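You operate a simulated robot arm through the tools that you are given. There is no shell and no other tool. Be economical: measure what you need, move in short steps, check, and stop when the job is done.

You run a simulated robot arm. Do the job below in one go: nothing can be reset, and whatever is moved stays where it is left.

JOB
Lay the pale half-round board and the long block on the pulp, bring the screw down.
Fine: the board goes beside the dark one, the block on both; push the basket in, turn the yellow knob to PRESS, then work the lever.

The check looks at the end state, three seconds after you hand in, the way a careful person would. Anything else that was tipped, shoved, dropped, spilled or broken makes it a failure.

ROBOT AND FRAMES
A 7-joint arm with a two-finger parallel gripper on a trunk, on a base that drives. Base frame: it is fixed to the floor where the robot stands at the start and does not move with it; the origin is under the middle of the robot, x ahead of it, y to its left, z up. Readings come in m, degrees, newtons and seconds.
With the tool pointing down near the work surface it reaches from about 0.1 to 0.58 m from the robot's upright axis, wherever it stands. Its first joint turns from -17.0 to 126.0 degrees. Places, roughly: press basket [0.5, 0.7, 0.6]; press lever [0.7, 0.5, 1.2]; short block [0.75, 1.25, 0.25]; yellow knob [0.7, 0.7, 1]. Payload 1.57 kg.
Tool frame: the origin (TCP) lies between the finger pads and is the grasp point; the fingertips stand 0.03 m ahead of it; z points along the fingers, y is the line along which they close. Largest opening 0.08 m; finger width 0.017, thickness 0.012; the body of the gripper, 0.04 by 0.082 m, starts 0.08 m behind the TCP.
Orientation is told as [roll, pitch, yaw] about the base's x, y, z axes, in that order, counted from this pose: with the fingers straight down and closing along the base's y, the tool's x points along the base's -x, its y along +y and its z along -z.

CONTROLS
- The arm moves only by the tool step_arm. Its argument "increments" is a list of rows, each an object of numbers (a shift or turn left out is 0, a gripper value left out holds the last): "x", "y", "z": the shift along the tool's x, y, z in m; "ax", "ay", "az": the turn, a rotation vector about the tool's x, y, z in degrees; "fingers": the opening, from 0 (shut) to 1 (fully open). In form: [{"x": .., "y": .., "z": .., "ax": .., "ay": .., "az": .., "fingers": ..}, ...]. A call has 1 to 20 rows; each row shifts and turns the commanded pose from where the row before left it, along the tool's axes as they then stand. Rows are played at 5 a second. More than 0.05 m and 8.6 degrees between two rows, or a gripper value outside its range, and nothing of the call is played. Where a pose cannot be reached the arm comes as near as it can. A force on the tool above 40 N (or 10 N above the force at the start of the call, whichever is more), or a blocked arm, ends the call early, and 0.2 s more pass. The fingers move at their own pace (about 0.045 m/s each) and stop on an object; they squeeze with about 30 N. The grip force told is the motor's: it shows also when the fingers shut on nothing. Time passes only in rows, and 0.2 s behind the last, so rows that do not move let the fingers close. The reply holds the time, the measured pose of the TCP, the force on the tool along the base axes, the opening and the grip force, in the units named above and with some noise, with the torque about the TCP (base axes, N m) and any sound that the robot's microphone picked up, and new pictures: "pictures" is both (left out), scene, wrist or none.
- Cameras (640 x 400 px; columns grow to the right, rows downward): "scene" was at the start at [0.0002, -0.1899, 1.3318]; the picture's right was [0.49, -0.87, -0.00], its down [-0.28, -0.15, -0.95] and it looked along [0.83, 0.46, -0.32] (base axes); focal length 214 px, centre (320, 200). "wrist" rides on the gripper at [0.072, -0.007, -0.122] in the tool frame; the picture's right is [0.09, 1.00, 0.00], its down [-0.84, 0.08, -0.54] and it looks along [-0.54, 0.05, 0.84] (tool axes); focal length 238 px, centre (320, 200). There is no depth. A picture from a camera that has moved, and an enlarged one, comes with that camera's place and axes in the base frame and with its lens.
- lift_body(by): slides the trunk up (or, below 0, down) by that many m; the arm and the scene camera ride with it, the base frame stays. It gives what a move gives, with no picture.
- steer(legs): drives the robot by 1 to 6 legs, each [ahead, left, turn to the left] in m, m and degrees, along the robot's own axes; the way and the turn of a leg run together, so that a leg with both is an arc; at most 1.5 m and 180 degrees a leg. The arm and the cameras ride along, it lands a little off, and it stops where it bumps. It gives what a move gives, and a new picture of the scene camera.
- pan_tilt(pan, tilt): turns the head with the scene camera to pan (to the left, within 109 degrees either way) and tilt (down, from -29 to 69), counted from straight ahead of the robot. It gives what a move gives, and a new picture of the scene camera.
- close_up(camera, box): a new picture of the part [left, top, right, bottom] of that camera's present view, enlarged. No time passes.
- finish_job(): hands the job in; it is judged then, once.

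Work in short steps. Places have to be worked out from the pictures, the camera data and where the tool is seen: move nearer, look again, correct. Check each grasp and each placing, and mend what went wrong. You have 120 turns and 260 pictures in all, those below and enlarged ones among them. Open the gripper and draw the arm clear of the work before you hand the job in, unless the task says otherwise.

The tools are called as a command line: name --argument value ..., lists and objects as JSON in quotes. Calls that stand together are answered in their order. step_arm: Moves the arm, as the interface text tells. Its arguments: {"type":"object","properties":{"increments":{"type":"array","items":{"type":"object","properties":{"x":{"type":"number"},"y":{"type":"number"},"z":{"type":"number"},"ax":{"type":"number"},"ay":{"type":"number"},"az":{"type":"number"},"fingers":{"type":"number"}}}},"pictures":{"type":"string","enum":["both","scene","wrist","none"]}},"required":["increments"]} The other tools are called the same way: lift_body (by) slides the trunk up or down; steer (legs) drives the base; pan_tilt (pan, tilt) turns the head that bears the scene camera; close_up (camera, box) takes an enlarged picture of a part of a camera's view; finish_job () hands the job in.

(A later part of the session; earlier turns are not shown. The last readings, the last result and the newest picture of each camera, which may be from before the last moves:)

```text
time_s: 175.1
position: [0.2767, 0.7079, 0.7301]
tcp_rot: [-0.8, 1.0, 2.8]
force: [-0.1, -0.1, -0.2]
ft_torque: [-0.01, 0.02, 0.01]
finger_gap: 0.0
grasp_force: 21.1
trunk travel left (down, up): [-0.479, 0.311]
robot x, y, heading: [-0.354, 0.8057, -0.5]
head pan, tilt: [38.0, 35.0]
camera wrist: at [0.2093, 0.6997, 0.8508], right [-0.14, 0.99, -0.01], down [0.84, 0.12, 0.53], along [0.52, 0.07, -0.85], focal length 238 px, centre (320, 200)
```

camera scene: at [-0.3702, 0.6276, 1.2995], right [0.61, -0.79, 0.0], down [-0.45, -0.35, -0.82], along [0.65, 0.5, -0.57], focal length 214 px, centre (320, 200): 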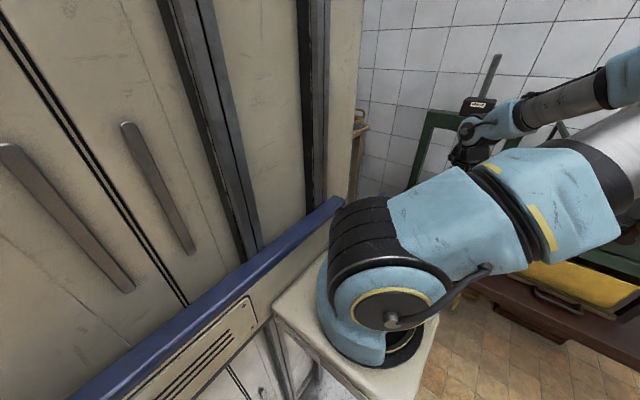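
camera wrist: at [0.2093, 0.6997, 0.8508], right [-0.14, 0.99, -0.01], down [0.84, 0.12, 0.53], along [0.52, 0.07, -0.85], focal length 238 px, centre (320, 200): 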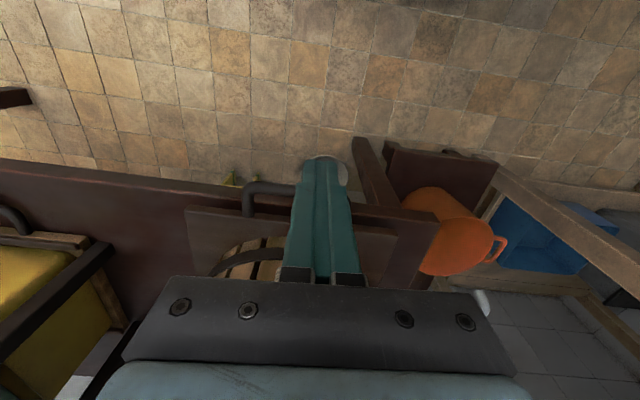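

Handle bar: x=0.353, z=0.60, centred y≈0.695. Lower so the tips pass 2 cm below the bar, then push by driving.

step_arm --increments '[{"y": -0.014, "az": -3}]' --pictures "none"

lift_body --by -0.12

steer --legs '[[0.09, 0, 0]]'

step_arm --increments '[{}]' --pictures "wrist"

```text
time_s: 175.5
position: [0.2784, 0.695, 0.7304]
tcp_rot: [-0.5, 1.0, 5.9]
force: [0.2, 0.4, 0.1]
ft_torque: [0.0, 0.01, -0.03]
finger_gap: 0.0
grasp_force: 21.2
trunk travel left (down, up): [-0.479, 0.311]
robot x, y, heading: [-0.3608, 0.8024, -0.4]
head pan, tilt: [38.0, 35.0]
```

```text
time_s: 177.0
position: [0.2798, 0.6957, 0.6095]
tcp_rot: [-0.5, 1.0, 5.8]
force: [-0.4, 0.1, -0.4]
ft_torque: [0.0, 0.0, 0.01]
finger_gap: 0.0
grasp_force: 21.6
trunk travel left (down, up): [-0.359, 0.431]
robot x, y, heading: [-0.3593, 0.8047, -0.3]
head pan, tilt: [38.0, 35.0]
```

```text
time_s: 178.1
position: [0.3713, 0.6933, 0.6098]
tcp_rot: [-0.6, 1.1, 5.8]
force: [-0.2, -1.0, 0.4]
ft_torque: [0.0, -0.02, 0.05]
finger_gap: 0.0
grasp_force: 21.5
trunk travel left (down, up): [-0.359, 0.431]
robot x, y, heading: [-0.2648, 0.8031, -0.2]
head pan, tilt: [38.0, 35.0]
camera scene: at [-0.2788, 0.6271, 0.9795], right [0.61, -0.79, 0.0], down [-0.45, -0.35, -0.82], along [0.65, 0.5, -0.57], focal length 214 px, centre (320, 200)
```

scene: 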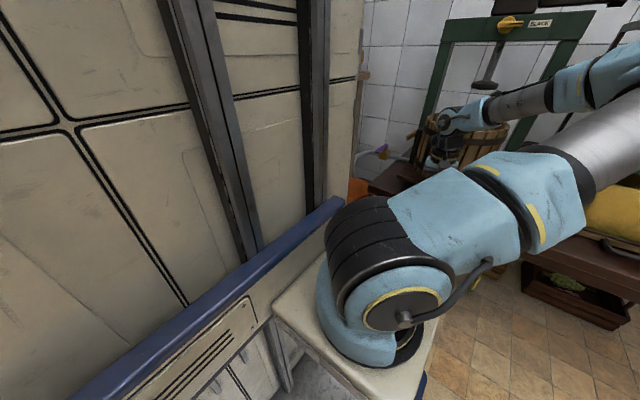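

```text
time_s: 178.5
position: [0.3702, 0.694, 0.6088]
tcp_rot: [-0.6, 1.0, 5.8]
force: [0.2, 0.7, -0.1]
ft_torque: [0.01, -0.01, 0.03]
finger_gap: 0.0
grasp_force: 21.7
trunk travel left (down, up): [-0.359, 0.431]
robot x, y, heading: [-0.2679, 0.8027, -0.3]
head pan, tilt: [38.0, 35.0]
camera wrist: at [0.3028, 0.6812, 0.7313], right [-0.19, 0.98, -0.01], down [0.83, 0.17, 0.53], along [0.52, 0.09, -0.85], focal length 238 px, centre (320, 200)
```

wrist: 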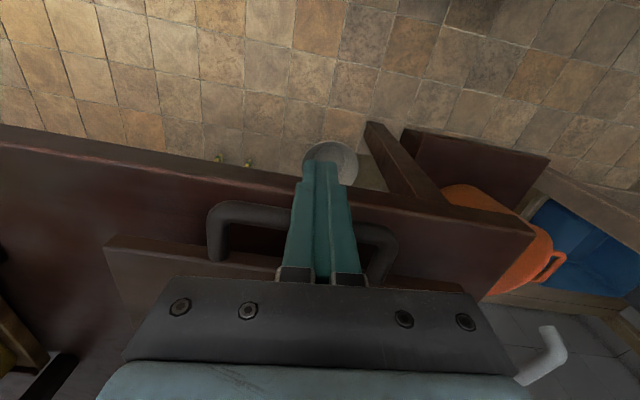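

The bar is being pushed (now ≈0.39). Continue in steps.

steer --legs '[[0.13, 0, 0]]'

step_arm --increments '[{}]' --pictures "wrist"

```text
time_s: 179.8
position: [0.5036, 0.6915, 0.6091]
tcp_rot: [-0.6, 0.9, 5.6]
force: [-0.5, -0.1, -0.3]
ft_torque: [0.01, 0.0, 0.03]
finger_gap: 0.0
grasp_force: 21.9
trunk travel left (down, up): [-0.359, 0.431]
robot x, y, heading: [-0.1337, 0.8016, -0.3]
head pan, tilt: [38.0, 35.0]
camera scene: at [-0.1456, 0.6262, 0.9795], right [0.61, -0.79, 0.0], down [-0.45, -0.35, -0.82], along [0.65, 0.5, -0.57], focal length 214 px, centre (320, 200)
```

scene: 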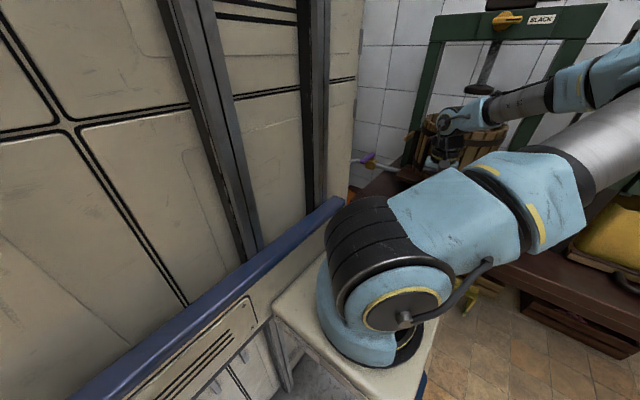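

```text
time_s: 180.2
position: [0.5041, 0.6922, 0.6099]
tcp_rot: [-0.6, 1.0, 5.5]
force: [0.0, 0.2, 0.4]
ft_torque: [0.01, -0.01, -0.02]
finger_gap: 0.0001
grasp_force: 20.8
trunk travel left (down, up): [-0.359, 0.431]
robot x, y, heading: [-0.1367, 0.8027, -0.5]
head pan, tilt: [38.0, 35.0]
camera wrist: at [0.4362, 0.6791, 0.7313], right [-0.19, 0.98, -0.01], down [0.83, 0.17, 0.53], along [0.52, 0.09, -0.85], focal length 238 px, centre (320, 200)
```

wrist: 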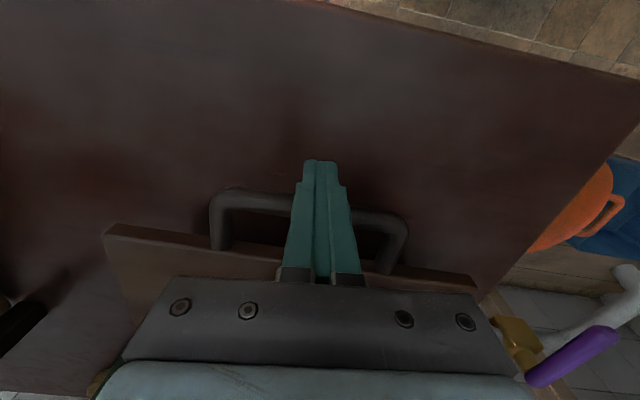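

Slides well. Drive 7 cm more, then finish with the arm.

steer --legs '[[0.07, 0, 0]]'

step_arm --increments '[{"x": -0.01}, {}]' --pictures "wrist"

pan_tilt --pan 30 --tilt 15

```text
time_s: 181.2
position: [0.5737, 0.6909, 0.6082]
tcp_rot: [-0.6, 1.0, 5.6]
force: [-0.4, -0.7, 0.2]
ft_torque: [0.0, 0.01, 0.0]
finger_gap: 0.0002
grasp_force: 21.6
trunk travel left (down, up): [-0.359, 0.431]
robot x, y, heading: [-0.0637, 0.8009, -0.7]
head pan, tilt: [38.0, 35.0]
camera scene: at [-0.0764, 0.6257, 0.9795], right [0.61, -0.79, 0.0], down [-0.45, -0.35, -0.82], along [0.65, 0.5, -0.57], focal length 214 px, centre (320, 200)
```

scene: 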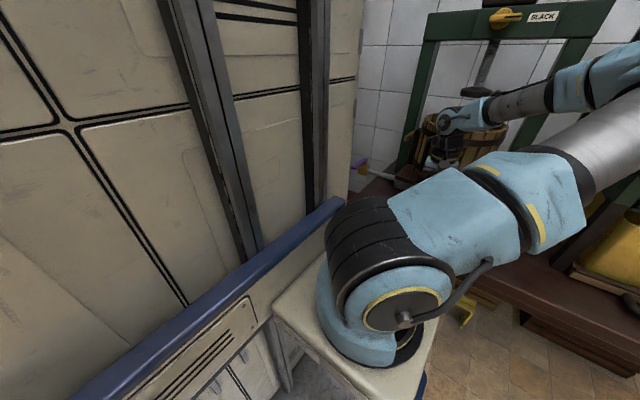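

```text
time_s: 181.8
position: [0.5831, 0.6927, 0.6086]
tcp_rot: [-0.6, 1.0, 5.8]
force: [-0.1, -0.9, -0.3]
ft_torque: [0.02, 0.02, -0.06]
finger_gap: 0.0
grasp_force: 21.4
trunk travel left (down, up): [-0.359, 0.431]
robot x, y, heading: [-0.0569, 0.8007, -0.4]
head pan, tilt: [38.0, 35.0]
camera wrist: at [0.5148, 0.6808, 0.7311], right [-0.19, 0.98, -0.01], down [0.83, 0.17, 0.53], along [0.52, 0.09, -0.85], focal length 238 px, centre (320, 200)
```

wrist: 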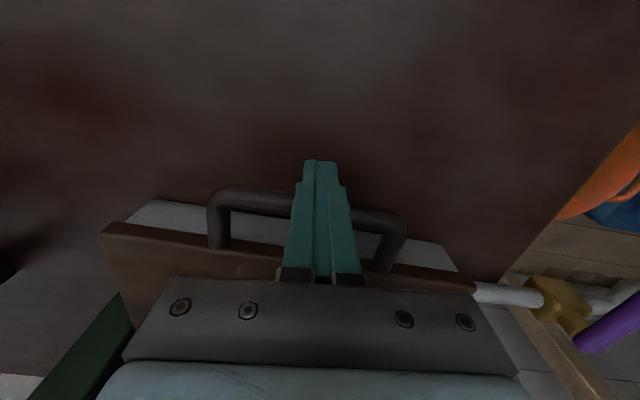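

```text
time_s: 182.7
position: [0.583, 0.6931, 0.6094]
tcp_rot: [-0.6, 0.9, 5.6]
force: [0.4, 0.2, 0.6]
ft_torque: [0.01, 0.02, 0.0]
finger_gap: 0.0003
grasp_force: 20.7
trunk travel left (down, up): [-0.359, 0.431]
robot x, y, heading: [-0.0642, 0.8015, -0.1]
head pan, tilt: [30.0, 15.0]
camera scene: at [-0.065, 0.6181, 1.0115], right [0.49, -0.87, 0.0], down [-0.23, -0.13, -0.97], along [0.84, 0.48, -0.26], focal length 214 px, centre (320, 200)
```

scene: 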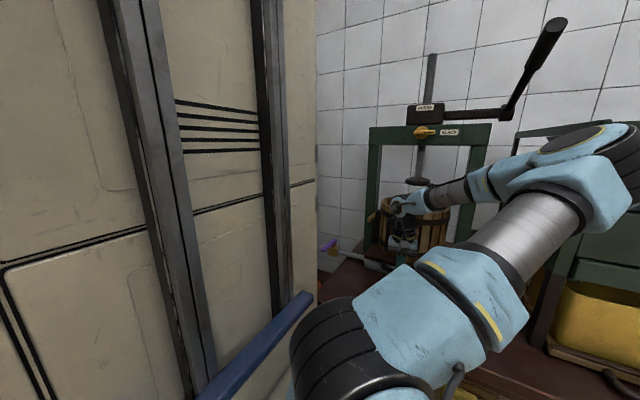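

Push the last ~3 cm with the arm, watching the force.

step_arm --increments '[{"x": -0.01}, {"x": -0.01}, {"x": -0.008}, {}]' --pictures "wrist"

close_up --camera "scene" --box '[340, 60, 560, 280]'

```text
time_s: 183.5
position: [0.6028, 0.694, 0.6076]
tcp_rot: [-0.7, 1.8, 5.7]
force: [-9.0, -0.7, 4.7]
ft_torque: [-0.01, -0.03, 0.0]
finger_gap: 0.0
grasp_force: 21.5
trunk travel left (down, up): [-0.359, 0.431]
robot x, y, heading: [-0.0634, 0.8014, -0.2]
head pan, tilt: [30.0, 15.0]
stopped in row 3: the force on the tool passed its limit at 50 N (the readings are from after the stop); the commanded pose is now the measured one
camera wrist: at [0.5382, 0.6822, 0.7311], right [-0.19, 0.98, -0.01], down [0.84, 0.17, 0.51], along [0.51, 0.09, -0.86], focal length 238 px, centre (320, 200)
```

wrist: 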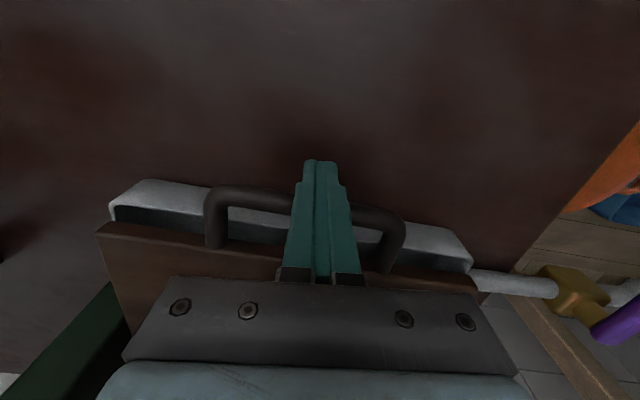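

```text
1.82 times, centred on (450, 170) of scene
camera zoom: at [-0.0657, 0.618, 1.0116], right [0.49, -0.87, 0.0], down [-0.22, -0.13, -0.97], along [0.84, 0.48, -0.26], focal length 390 px, centre (84, 254)
```

zoom: 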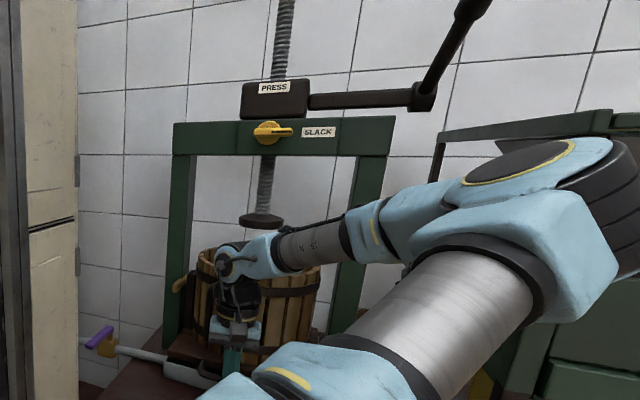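

A firm stop at 50 N after ~0.265 m of travel: the basket is in. Back off and raise to look.

steer --legs '[[-0.25, 0, 0]]'

lift_body --by 0.35

step_arm --increments '[{}]' --pictures "both"

close_up --camera "wrist" --box '[200, 150, 600, 400]'

```text
time_s: 185.3
position: [0.3481, 0.6938, 0.6071]
tcp_rot: [-0.8, 1.6, 5.4]
force: [0.0, 0.6, 0.7]
ft_torque: [-0.01, 0.01, -0.03]
finger_gap: 0.0001
grasp_force: 21.3
trunk travel left (down, up): [-0.359, 0.431]
robot x, y, heading: [-0.3166, 0.805, -0.7]
head pan, tilt: [30.0, 15.0]
camera scene: at [-0.3221, 0.6207, 1.0115], right [0.49, -0.87, 0.0], down [-0.23, -0.13, -0.97], along [0.84, 0.47, -0.26], focal length 214 px, centre (320, 200)
```

scene: 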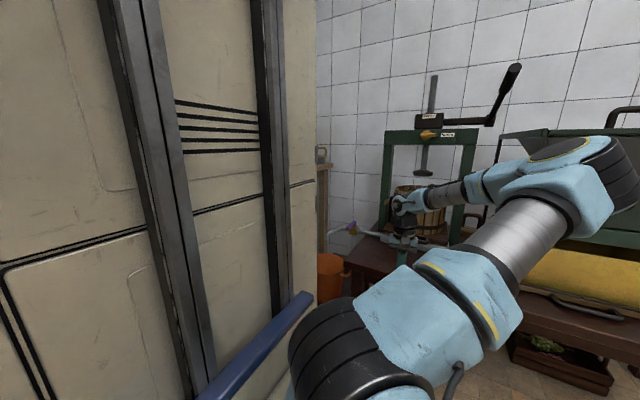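

```text
time_s: 188.7
position: [0.3498, 0.6938, 0.9568]
tcp_rot: [-0.7, 1.7, 5.4]
force: [-0.3, -0.2, -0.4]
ft_torque: [-0.02, -0.02, -0.02]
finger_gap: 0.0
grasp_force: 21.2
trunk travel left (down, up): [-0.709, 0.081]
robot x, y, heading: [-0.3218, 0.8047, -0.6]
head pan, tilt: [30.0, 15.0]
```

```text
time_s: 189.1
position: [0.3495, 0.6941, 0.9573]
tcp_rot: [-0.7, 1.6, 5.4]
force: [0.1, -0.2, 0.3]
ft_torque: [0.02, -0.01, -0.04]
finger_gap: 0.0
grasp_force: 21.0
trunk travel left (down, up): [-0.709, 0.081]
robot x, y, heading: [-0.3196, 0.8034, -0.9]
head pan, tilt: [30.0, 15.0]
camera scene: at [-0.3221, 0.6207, 1.3615], right [0.49, -0.87, 0.0], down [-0.23, -0.13, -0.97], along [0.84, 0.47, -0.26], focal length 214 px, centre (320, 200)
camera wrist: at [0.2824, 0.6815, 1.0808], right [-0.19, 0.98, -0.01], down [0.84, 0.16, 0.52], along [0.51, 0.09, -0.86], focal length 238 px, centre (320, 200)
```

scene: 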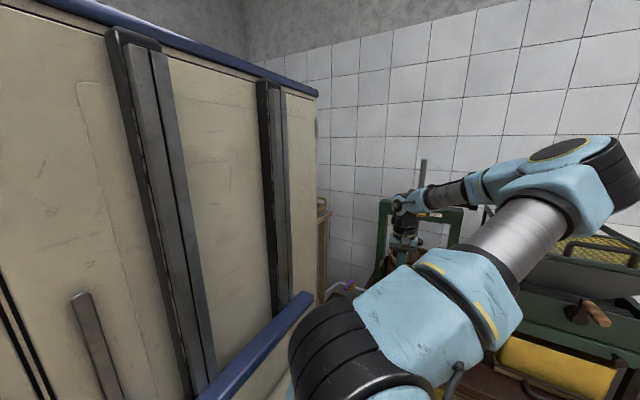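
wrist: 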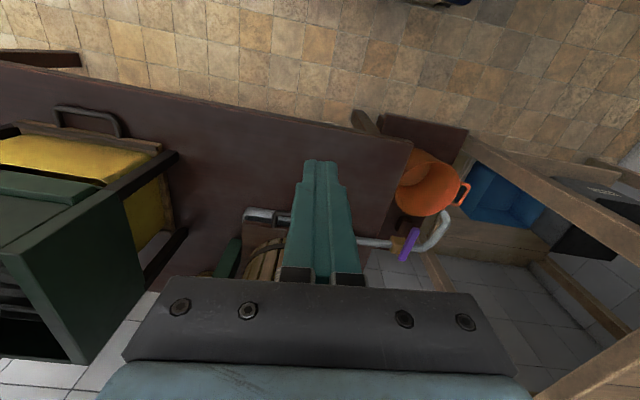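

```text
1.60 times, centred on (400, 275) of wrist
camera zoom: at [0.2824, 0.6815, 1.0808], right [-0.19, 0.98, -0.01], down [0.84, 0.16, 0.52], along [0.51, 0.09, -0.86], focal length 381 px, centre (192, 80)
```

zoom: 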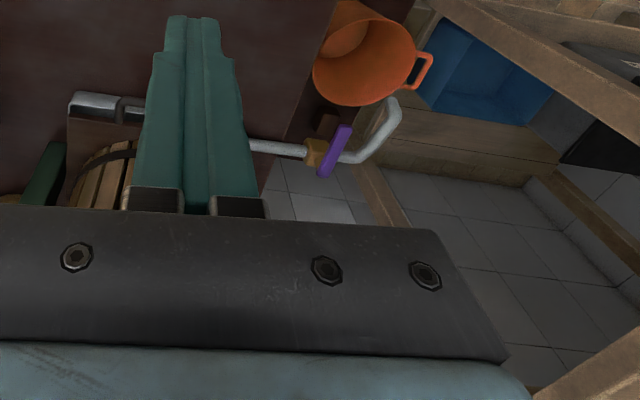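

Knob triangulated at (0.733,0.692,1.044); the lever pivots on a shaft along y at (0.808,·,1.095), with handle tip at (0.53,0.473,1.21). I tilt the tool to point forward, in free space.

step_arm --increments '[{"az": -5.4}, {"ay": -8}, {"ay": -8}, {"ay": -8}, {"ay": -8}, {"ay": -8}, {"ay": -8}, {"ay": -8}, {"ay": -8}, {"ay": -8}, {"ay": -8}, {"ay": -8}]' --pictures "both"

```text
time_s: 191.7
position: [0.3491, 0.6938, 0.9572]
tcp_rot: [-7.8, -86.3, 18.8]
force: [0.5, 0.0, 0.1]
ft_torque: [0.0, 0.01, -0.01]
finger_gap: 0.0
grasp_force: 21.6
trunk travel left (down, up): [-0.709, 0.081]
robot x, y, heading: [-0.318, 0.8049, -0.9]
head pan, tilt: [30.0, 15.0]
camera scene: at [-0.3224, 0.6208, 1.3616], right [0.49, -0.87, 0.0], down [-0.23, -0.13, -0.97], along [0.84, 0.47, -0.26], focal length 214 px, centre (320, 200)
camera wrist: at [0.2277, 0.662, 0.8925], right [-0.19, 0.98, -0.1], down [-0.49, -0.01, 0.87], along [0.85, 0.22, 0.48], focal length 238 px, centre (320, 200)
```

scene: 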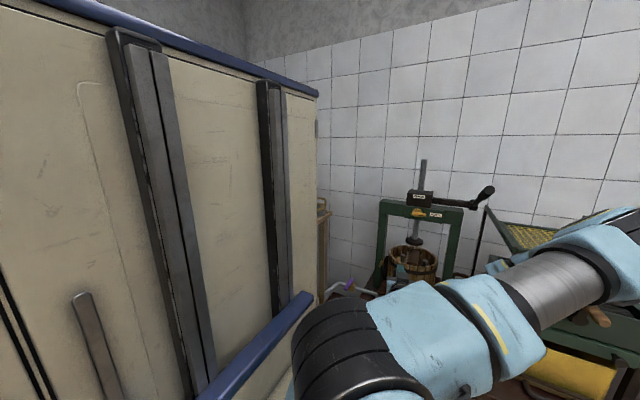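
wrist: 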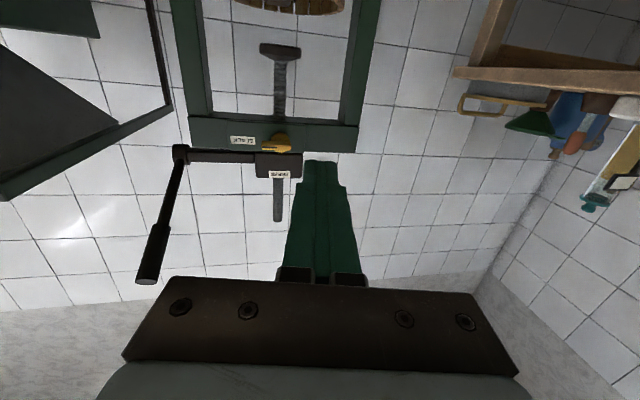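

Great view. Correct the yaw by 11° and check pad vs block alignment in an enlargement.

close_up --camera "scene" --box '[360, 140, 520, 300]'

step_arm --increments '[{"ax": 5.5}, {"ax": 5.5}, {}]' --pictures "wrist"

close_up --camera "wrist" --box '[130, 0, 370, 240]'

```text
2.50 times, centred on (440, 220) of scene
camera zoom: at [-0.3224, 0.6208, 1.3616], right [0.49, -0.87, 0.0], down [-0.23, -0.13, -0.97], along [0.84, 0.47, -0.26], focal length 536 px, centre (20, 150)
```

zoom: 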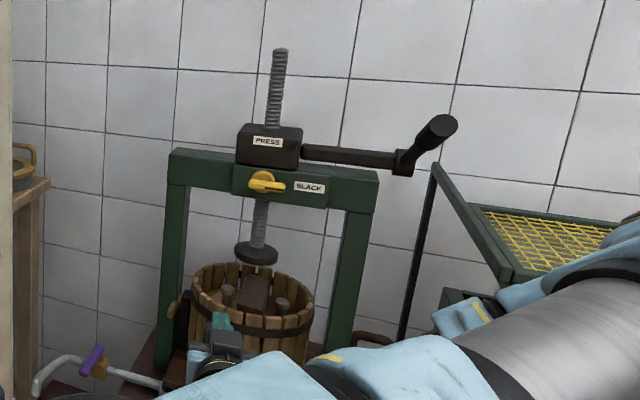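

```text
time_s: 192.5
position: [0.3498, 0.6924, 0.9562]
tcp_rot: [-19.2, -86.1, 18.8]
force: [-0.3, 0.4, -1.0]
ft_torque: [-0.01, 0.02, 0.02]
finger_gap: 0.0
grasp_force: 21.2
trunk travel left (down, up): [-0.709, 0.081]
robot x, y, heading: [-0.3198, 0.8063, -0.6]
head pan, tilt: [30.0, 15.0]
camera wrist: at [0.2239, 0.685, 0.892], right [0.0, 0.99, -0.11], down [-0.49, 0.1, 0.87], along [0.87, 0.06, 0.48], focal length 238 px, centre (320, 200)
```

wrist: 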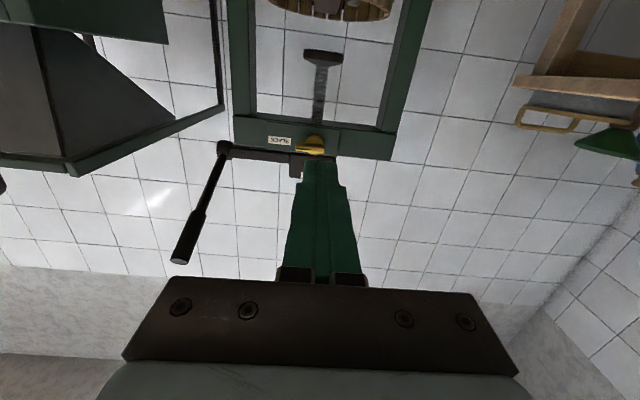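

```text
1.67 times, centred on (250, 120) of wrist
camera zoom: at [0.2239, 0.685, 0.892], right [0.0, 0.99, -0.11], down [-0.49, 0.1, 0.87], along [0.87, 0.06, 0.48], focal length 397 px, centre (437, 333)
```

zoom: 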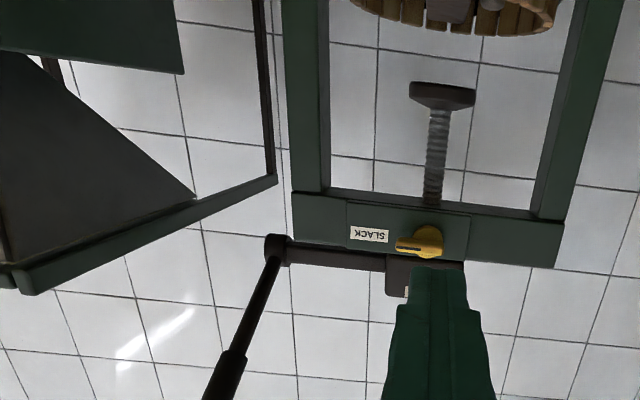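

Pad is right above the block. Test rolling the tool by +90° (fingers closing vertically) in free space.

step_arm --increments '[{"az": 8, "fingers": 0.6}, {"az": 8}, {"az": 8}, {"az": 8}, {"az": 8}, {"az": 8}, {"az": 8}, {"az": 8}, {"az": 8}, {"az": 8}, {"az": 8}]' --pictures "both"

```text
time_s: 194.9
position: [0.3486, 0.6932, 0.9574]
tcp_rot: [86.3, -3.1, -90.0]
force: [-0.4, -0.4, 0.2]
ft_torque: [-0.02, 0.0, -0.02]
finger_gap: 0.048
grasp_force: 0.2
trunk travel left (down, up): [-0.709, 0.081]
robot x, y, heading: [-0.3194, 0.8062, -0.6]
head pan, tilt: [30.0, 15.0]
camera scene: at [-0.3221, 0.6207, 1.3616], right [0.49, -0.87, 0.0], down [-0.23, -0.13, -0.97], along [0.84, 0.47, -0.26], focal length 214 px, centre (320, 200)
camera wrist: at [0.2272, 0.7646, 0.9535], right [0.06, 0.15, 0.99], down [-0.54, -0.83, 0.16], along [0.84, -0.54, 0.03], focal length 238 px, centre (320, 200)
```

scene: 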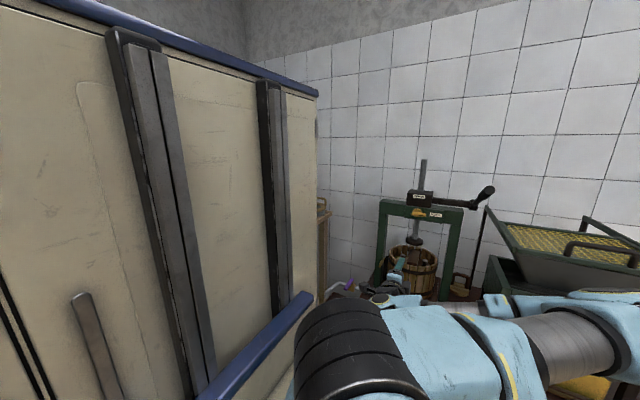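
wrist: 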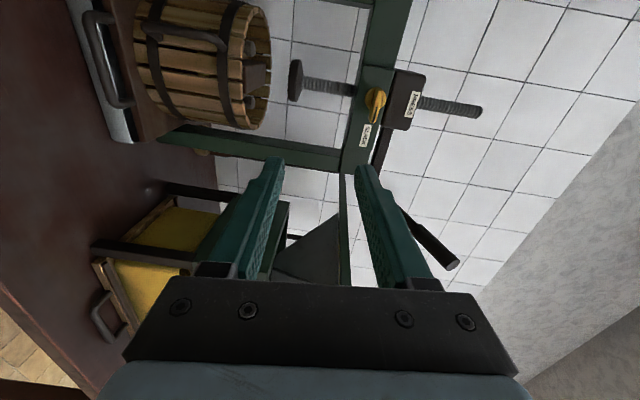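

Feasible. Enlarge the knob from here.

close_up --camera "wrist" --box '[300, 50, 460, 150]'

step_arm --increments '[{"az": 3.4}, {"ax": -3.5}]' --pictures "none"

lift_body --by 0.08

steer --legs '[[0.15, 0.05, 0]]'

close_up --camera "wrist" --box '[220, 0, 540, 240]'

```text
4.00 times, centred on (380, 100) of wrist
camera zoom: at [0.2272, 0.7646, 0.9535], right [0.06, 0.15, 0.99], down [-0.54, -0.83, 0.16], along [0.84, -0.54, 0.03], focal length 953 px, centre (80, 600)
```

zoom: 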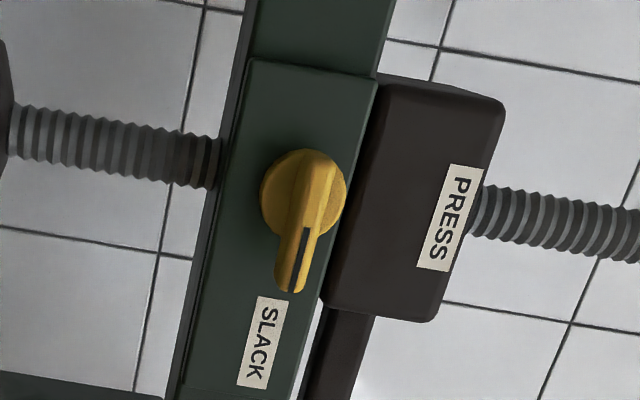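

```text
time_s: 195.5
position: [0.3478, 0.6936, 0.957]
tcp_rot: [89.9, 0.1, -90.2]
force: [0.7, 0.0, 0.1]
ft_torque: [0.02, 0.01, 0.01]
finger_gap: 0.0482
grasp_force: 0.1
trunk travel left (down, up): [-0.709, 0.081]
robot x, y, heading: [-0.3213, 0.8044, -0.8]
head pan, tilt: [30.0, 15.0]
```

```text
time_s: 196.7
position: [0.3467, 0.6939, 1.0376]
tcp_rot: [89.9, 0.1, -90.3]
force: [-0.4, 0.0, 0.2]
ft_torque: [0.0, 0.0, 0.0]
finger_gap: 0.0483
grasp_force: 0.1
trunk travel left (down, up): [-0.789, 0.001]
robot x, y, heading: [-0.3198, 0.8037, -0.7]
head pan, tilt: [30.0, 15.0]
```

```text
time_s: 198.1
position: [0.4962, 0.7404, 1.0382]
tcp_rot: [89.9, 0.1, -90.3]
force: [0.2, 0.3, 0.2]
ft_torque: [0.01, 0.03, -0.03]
finger_gap: 0.0479
grasp_force: 0.1
trunk travel left (down, up): [-0.789, 0.001]
robot x, y, heading: [-0.1664, 0.8518, -1.1]
head pan, tilt: [30.0, 15.0]
camera scene: at [-0.1738, 0.6699, 1.4415], right [0.49, -0.87, 0.0], down [-0.23, -0.13, -0.97], along [0.84, 0.47, -0.26], focal length 214 px, centre (320, 200)
```

scene: 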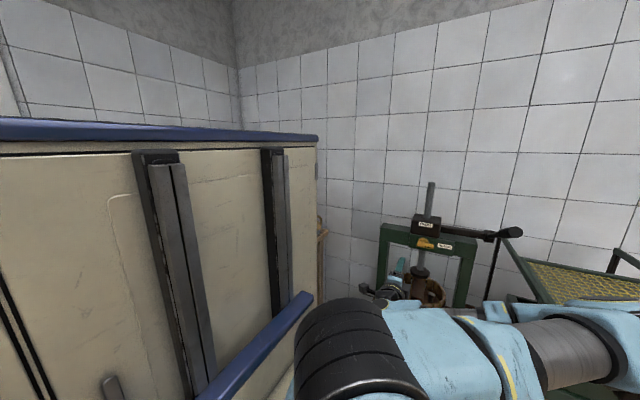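

```text
1.67 times, centred on (380, 120) of wrist
camera zoom: at [0.3759, 0.813, 1.0302], right [0.0, 0.09, 1.0], down [-0.55, -0.83, 0.08], along [0.84, -0.55, 0.05], focal length 397 px, centre (220, 333)
```

zoom: 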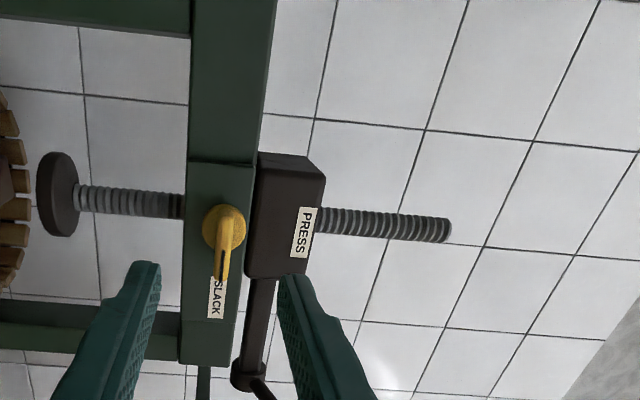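

Knob confirmed at (0.735,0.694,1.045), pointer to SLACK (-y); PRESS is up. Drive 0.1 m closer, and move the tool in line with the knob axis.

steer --legs '[[0.1, 0, 0]]'

step_arm --increments '[{"x": -0.045, "y": 0.006}, {"z": 0.03}, {"z": 0.02}, {}]' --pictures "wrist"

close_up --camera "wrist" --box '[220, 40, 460, 220]'

```text
time_s: 199.2
position: [0.5932, 0.7377, 1.0371]
tcp_rot: [89.9, 0.2, -90.5]
force: [0.1, -0.1, 0.1]
ft_torque: [-0.01, 0.01, 0.02]
finger_gap: 0.0482
grasp_force: 0.1
trunk travel left (down, up): [-0.789, 0.001]
robot x, y, heading: [-0.0754, 0.853, -0.8]
head pan, tilt: [30.0, 15.0]
camera scene: at [-0.0773, 0.6683, 1.4415], right [0.48, -0.87, 0.0], down [-0.23, -0.13, -0.97], along [0.85, 0.47, -0.26], focal length 214 px, centre (320, 200)
```

scene: 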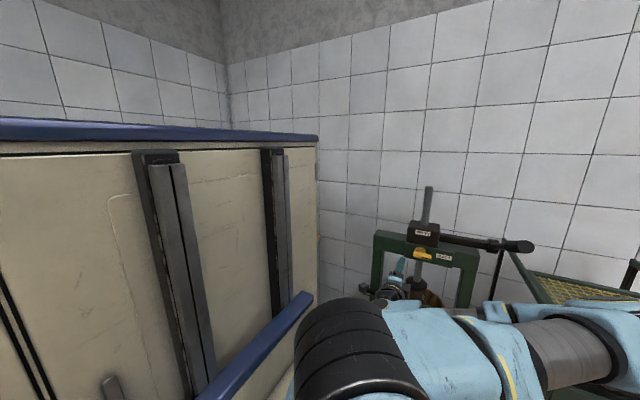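

```text
time_s: 200.2
position: [0.6431, 0.6911, 1.044]
tcp_rot: [89.9, 0.2, -90.6]
force: [-1.2, 0.9, 0.8]
ft_torque: [0.01, 0.02, -0.01]
finger_gap: 0.048
grasp_force: 0.0
trunk travel left (down, up): [-0.789, 0.001]
robot x, y, heading: [-0.0737, 0.8565, -1.2]
head pan, tilt: [30.0, 15.0]
camera wrist: at [0.5228, 0.764, 1.0364], right [0.0, 0.09, 1.0], down [-0.55, -0.83, 0.08], along [0.84, -0.55, 0.05], focal length 238 px, centre (320, 200)
```

wrist: 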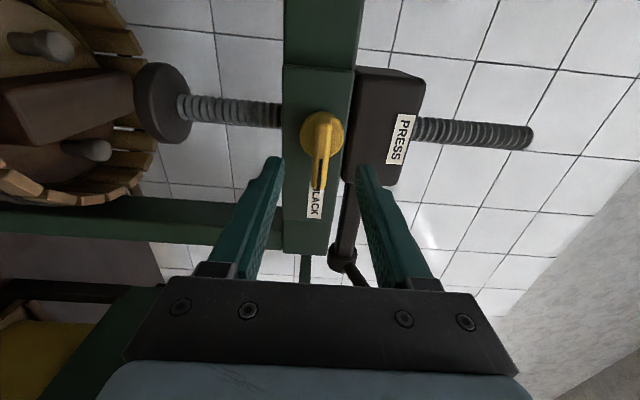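

```text
2.22 times, centred on (340, 130) of wrist
camera zoom: at [0.5228, 0.764, 1.0364], right [0.0, 0.09, 1.0], down [-0.55, -0.83, 0.08], along [0.84, -0.55, 0.05], focal length 530 px, centre (276, 356)
```

zoom: 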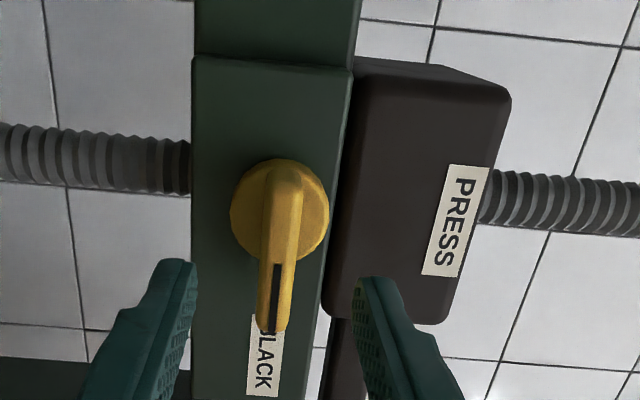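

step_arm --increments '[{"z": 0.02}, {"z": 0.02}, {}]' --pictures "wrist"

```text
time_s: 201.0
position: [0.6836, 0.6918, 1.0442]
tcp_rot: [89.9, 0.3, -90.6]
force: [-0.2, -0.8, 0.3]
ft_torque: [0.0, 0.04, 0.01]
finger_gap: 0.0482
grasp_force: 0.0
trunk travel left (down, up): [-0.789, 0.001]
robot x, y, heading: [-0.0752, 0.8564, -1.0]
head pan, tilt: [30.0, 15.0]
camera wrist: at [0.5625, 0.7654, 1.037], right [0.0, 0.09, 1.0], down [-0.55, -0.83, 0.08], along [0.84, -0.55, 0.05], focal length 238 px, centre (320, 200)
```

wrist: 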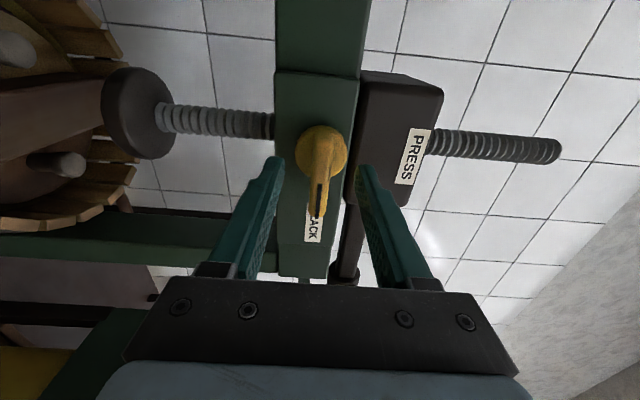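

Tips need ~2–3 cm more to reach the bar. Advance carefully.

step_arm --increments '[{"z": 0.012}, {"z": 0.01}, {"z": 0.006}, {}]' --pictures "wrist"

close_up --camera "wrist" --box '[220, 100, 460, 280]'

```text
time_s: 202.0
position: [0.7102, 0.6926, 1.0434]
tcp_rot: [90.0, 0.2, -90.7]
force: [0.1, 0.3, -0.3]
ft_torque: [0.0, -0.02, 0.01]
finger_gap: 0.0476
grasp_force: 0.1
trunk travel left (down, up): [-0.789, 0.001]
robot x, y, heading: [-0.0724, 0.8473, -0.8]
head pan, tilt: [30.0, 15.0]
camera wrist: at [0.5898, 0.7645, 1.0358], right [0.0, 0.09, 1.0], down [-0.55, -0.83, 0.08], along [0.84, -0.55, 0.05], focal length 238 px, centre (320, 200)
```

wrist: 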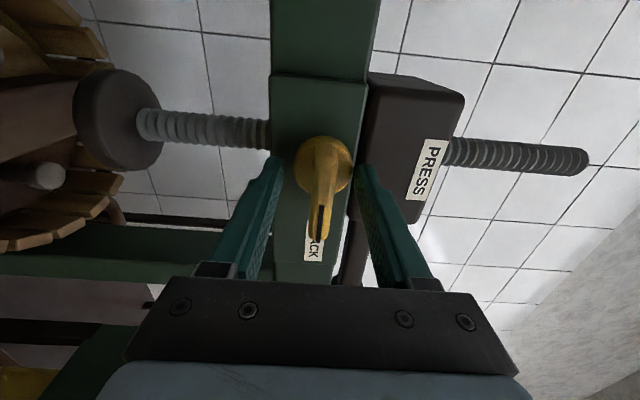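

```text
2.22 times, centred on (340, 190) of wrist
camera zoom: at [0.5898, 0.7645, 1.0358], right [0.0, 0.09, 1.0], down [-0.55, -0.83, 0.08], along [0.84, -0.55, 0.05], focal length 530 px, centre (276, 222)
```

zoom: 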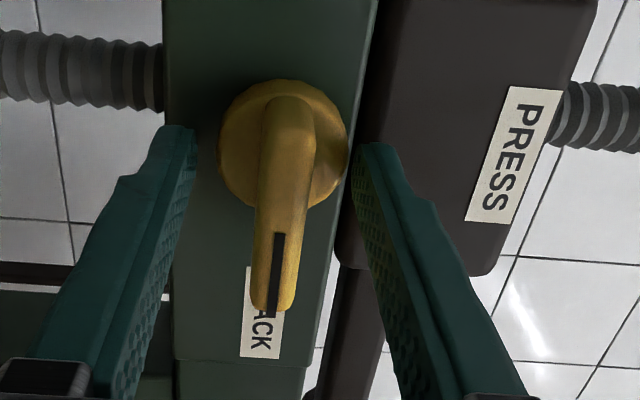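

Fingers straddle the pointer bar around the axis. Close and check the gap.

step_arm --increments '[{"z": 0.004, "y": 0.0015}, {"fingers": 0.3}, {"fingers": 0}, {"fingers": 0}, {"fingers": 0}]' --pictures "none"

close_up --camera "wrist" --box '[220, 100, 460, 280]'

```text
time_s: 203.2
position: [0.7139, 0.6925, 1.045]
tcp_rot: [90.0, 0.1, -90.5]
force: [-1.3, 0.7, 2.6]
ft_torque: [0.02, -0.08, 0.08]
finger_gap: 0.0406
grasp_force: 45.3
trunk travel left (down, up): [-0.789, 0.001]
robot x, y, heading: [-0.0743, 0.8521, -1.0]
head pan, tilt: [30.0, 15.0]
```

```text
2.22 times, centred on (340, 190) of wrist
camera zoom: at [0.5938, 0.7648, 1.0378], right [0.0, 0.09, 1.0], down [-0.55, -0.83, 0.08], along [0.84, -0.55, 0.05], focal length 530 px, centre (276, 222)
```

zoom: 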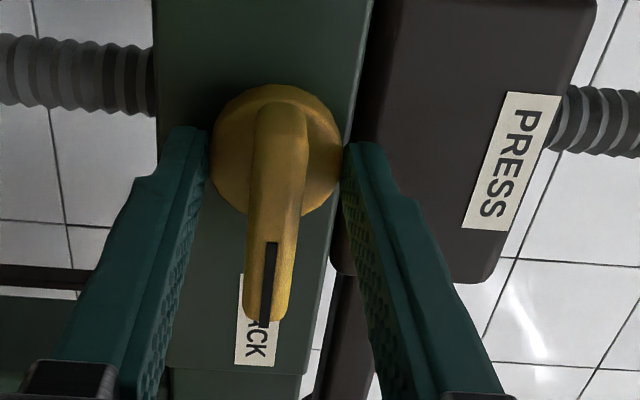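

Gap 0.040: gripping the disc rim itself, centred. Turn a first 24° toward PRESS and check.

step_arm --increments '[{"az": -8}, {"az": -8}, {"az": -8}, {}]' --pictures "none"

close_up --camera "wrist" --box '[200, 60, 500, 280]'

```text
time_s: 204.2
position: [0.7141, 0.6919, 1.046]
tcp_rot: [90.0, -24.0, -90.4]
force: [-9.9, 6.4, 6.6]
ft_torque: [0.0, -0.17, 0.28]
finger_gap: 0.0405
grasp_force: 45.0
trunk travel left (down, up): [-0.789, 0.001]
robot x, y, heading: [-0.0739, 0.851, -1.3]
head pan, tilt: [30.0, 15.0]
```

```text
1.82 times, centred on (350, 170) of wrist
camera zoom: at [0.5936, 0.7557, 1.0087], right [0.0, 0.49, 0.87], down [-0.55, -0.73, 0.41], along [0.84, -0.48, 0.26], focal length 433 px, centre (266, 254)
```

zoom: 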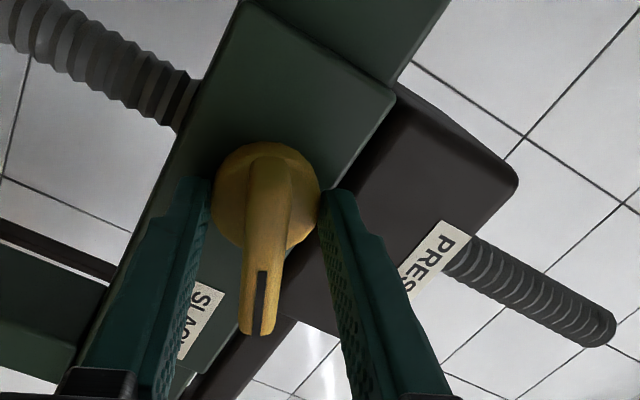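

The knob turns with the fingers. Continue.

step_arm --increments '[{"az": -8}, {"az": -8}, {"az": -8}, {"az": -8}, {"az": -8}, {}]' --pictures "none"

close_up --camera "wrist" --box '[200, 60, 500, 280]'

```text
time_s: 205.6
position: [0.7132, 0.6912, 1.0448]
tcp_rot: [89.7, -64.0, -90.3]
force: [-12.3, 8.2, 2.1]
ft_torque: [-0.01, -0.25, 0.11]
finger_gap: 0.0403
grasp_force: 45.1
trunk travel left (down, up): [-0.789, 0.001]
robot x, y, heading: [-0.0746, 0.85, -1.0]
head pan, tilt: [30.0, 15.0]
```

```text
1.82 times, centred on (350, 170) of wrist
camera zoom: at [0.5932, 0.7182, 0.9767], right [0.01, 0.94, 0.35], down [-0.54, -0.29, 0.79], along [0.84, -0.2, 0.5], focal length 433 px, centre (266, 254)
```

zoom: 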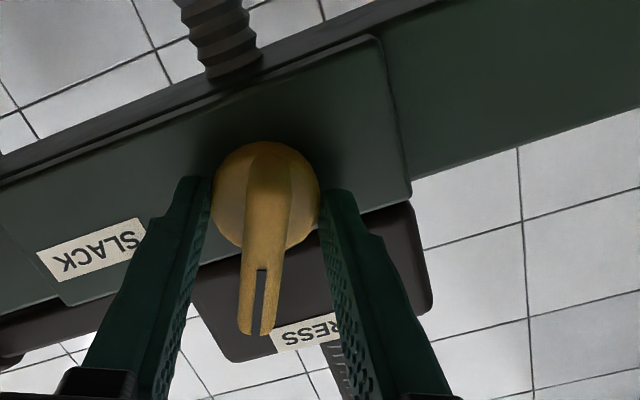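

Nearly at PRESS; turn the remaining ~26° (to vertical), feeling for a stop.

step_arm --increments '[{"az": -7}, {"az": -7}, {"az": -7}, {"az": -5}, {}]' --pictures "none"

close_up --camera "wrist" --box '[200, 60, 500, 280]'

```text
time_s: 206.8
position: [0.7146, 0.6927, 1.0457]
tcp_rot: [18.2, -89.9, -18.8]
force: [-14.1, 12.3, -0.1]
ft_torque: [0.07, -0.1, 0.48]
finger_gap: 0.0402
grasp_force: 44.9
trunk travel left (down, up): [-0.789, 0.001]
robot x, y, heading: [-0.0752, 0.8491, -0.8]
head pan, tilt: [30.0, 15.0]
```

```text
1.82 times, centred on (350, 170) of wrist
camera zoom: at [0.593, 0.6858, 0.9724], right [0.01, 1.0, -0.09], down [-0.54, 0.08, 0.84], along [0.84, 0.04, 0.54], focal length 433 px, centre (266, 254)
```

zoom: 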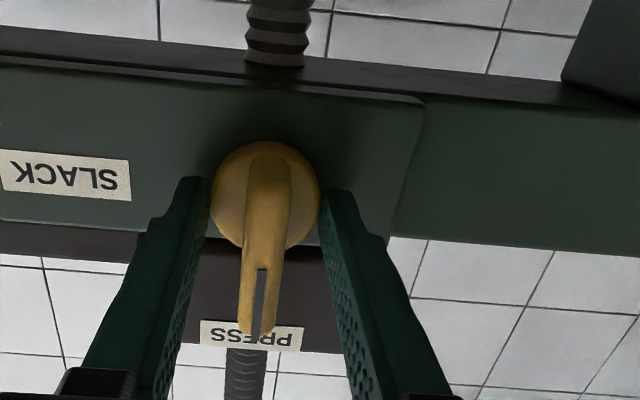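

Pointer now points at PRESS. Release and withdraw.

step_arm --increments '[{"fingers": 0.75}, {"fingers": 0.75}, {"z": -0.04}, {"z": -0.05}, {}]' --pictures "none"

steer --legs '[[-0.2, 0, 0]]'

step_arm --increments '[{"fingers": 0}]' --pictures "wrist"

```text
time_s: 208.0
position: [0.6216, 0.6911, 1.0437]
tcp_rot: [47.2, -89.7, -47.8]
force: [-0.9, 0.5, -0.2]
ft_torque: [0.02, -0.01, -0.04]
finger_gap: 0.06
grasp_force: 0.1
trunk travel left (down, up): [-0.789, 0.001]
robot x, y, heading: [-0.0729, 0.8537, -0.9]
head pan, tilt: [30.0, 15.0]
```

```text
time_s: 209.7
position: [0.4175, 0.6928, 1.0428]
tcp_rot: [49.1, -89.7, -49.9]
force: [0.1, 0.1, 0.1]
ft_torque: [-0.01, -0.02, 0.0]
finger_gap: 0.0599
grasp_force: 0.1
trunk travel left (down, up): [-0.789, 0.001]
robot x, y, heading: [-0.2775, 0.857, -1.4]
head pan, tilt: [30.0, 15.0]
camera scene: at [-0.2813, 0.6722, 1.4415], right [0.48, -0.88, 0.0], down [-0.23, -0.12, -0.97], along [0.85, 0.47, -0.26], focal length 214 px, centre (320, 200)
```

scene: 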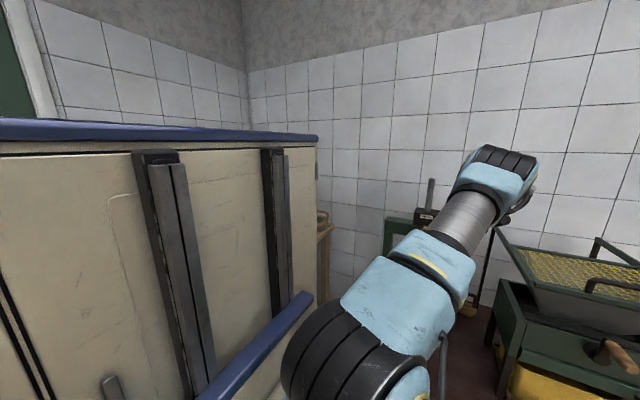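

```text
time_s: 210.1
position: [0.4187, 0.6924, 1.0427]
tcp_rot: [46.2, -89.8, -46.9]
force: [-0.4, -0.4, 0.6]
ft_torque: [0.01, 0.01, 0.0]
finger_gap: 0.026
grasp_force: 0.3
trunk travel left (down, up): [-0.789, 0.001]
robot x, y, heading: [-0.2782, 0.8559, -1.0]
head pan, tilt: [30.0, 15.0]
camera wrist: at [0.2978, 0.688, 0.9703], right [0.01, 1.0, -0.09], down [-0.54, 0.08, 0.84], along [0.84, 0.04, 0.54], focal length 238 px, centre (320, 200)
```

wrist: 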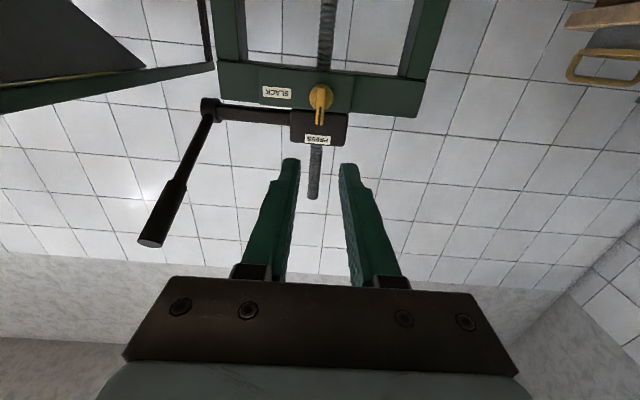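

Knob set. Lever: handle tip at (0.545,0.473,1.213), pivot (0.806,·,1.095). I'll straddle the handle end with fingers (closing vertically) and swing it down. Shift right and prepare the pose.

steer --legs '[[-0.08, -0.22, 0]]'

step_arm --increments '[{"az": 8, "fingers": 1}, {"az": 8}, {"az": 8}, {"az": 8}, {"az": 8}, {"az": 8}, {"az": 8}, {"az": 8}, {"az": 8}, {"az": 8}, {"az": 8}, {"az": 2}, {"y": 0.04}, {"y": 0.04}, {"y": 0.04}, {"y": 0.04}]' --pictures "both"

```text
time_s: 211.8
position: [0.3345, 0.473, 1.0423]
tcp_rot: [49.1, -89.8, -50.2]
force: [0.9, -0.4, -0.2]
ft_torque: [0.02, -0.03, -0.01]
finger_gap: 0.0
grasp_force: 21.1
trunk travel left (down, up): [-0.789, 0.001]
robot x, y, heading: [-0.359, 0.643, -1.6]
head pan, tilt: [30.0, 15.0]
camera scene: at [-0.3653, 0.4586, 1.4415], right [0.47, -0.88, 0.0], down [-0.23, -0.12, -0.97], along [0.85, 0.46, -0.26], focal length 214 px, centre (320, 200)
```

scene: 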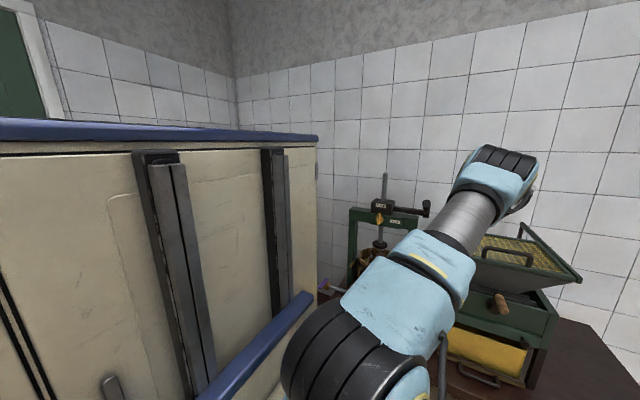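

```text
time_s: 215.2
position: [0.3334, 0.4729, 1.202]
tcp_rot: [89.8, 0.3, -91.1]
force: [0.4, -0.7, -0.9]
ft_torque: [0.01, -0.03, -0.01]
finger_gap: 0.0799
grasp_force: 0.1
trunk travel left (down, up): [-0.789, 0.001]
robot x, y, heading: [-0.3598, 0.6434, -1.8]
head pan, tilt: [30.0, 15.0]
camera scene: at [-0.3648, 0.4583, 1.4414], right [0.47, -0.88, 0.0], down [-0.23, -0.12, -0.97], along [0.85, 0.46, -0.26], focal length 214 px, centre (320, 200)
camera wrist: at [0.2139, 0.5479, 1.1955], right [0.01, 0.09, 1.0], down [-0.56, -0.83, 0.08], along [0.83, -0.56, 0.05], focal length 238 px, centre (320, 200)
```

scene: 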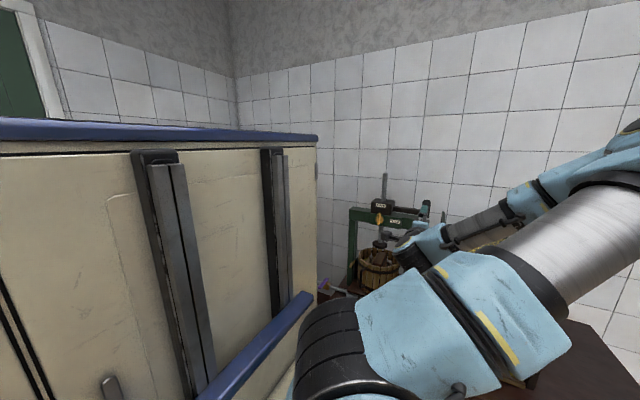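
wrist: 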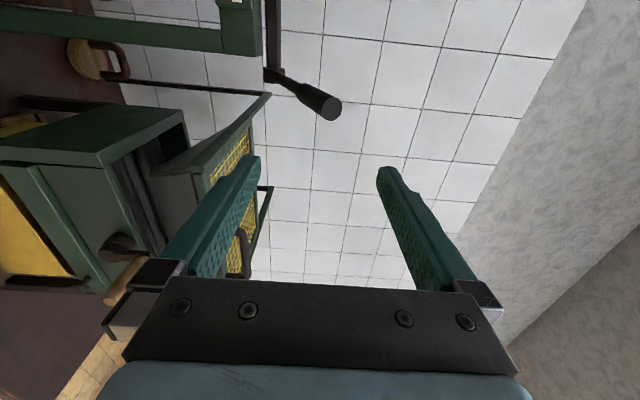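

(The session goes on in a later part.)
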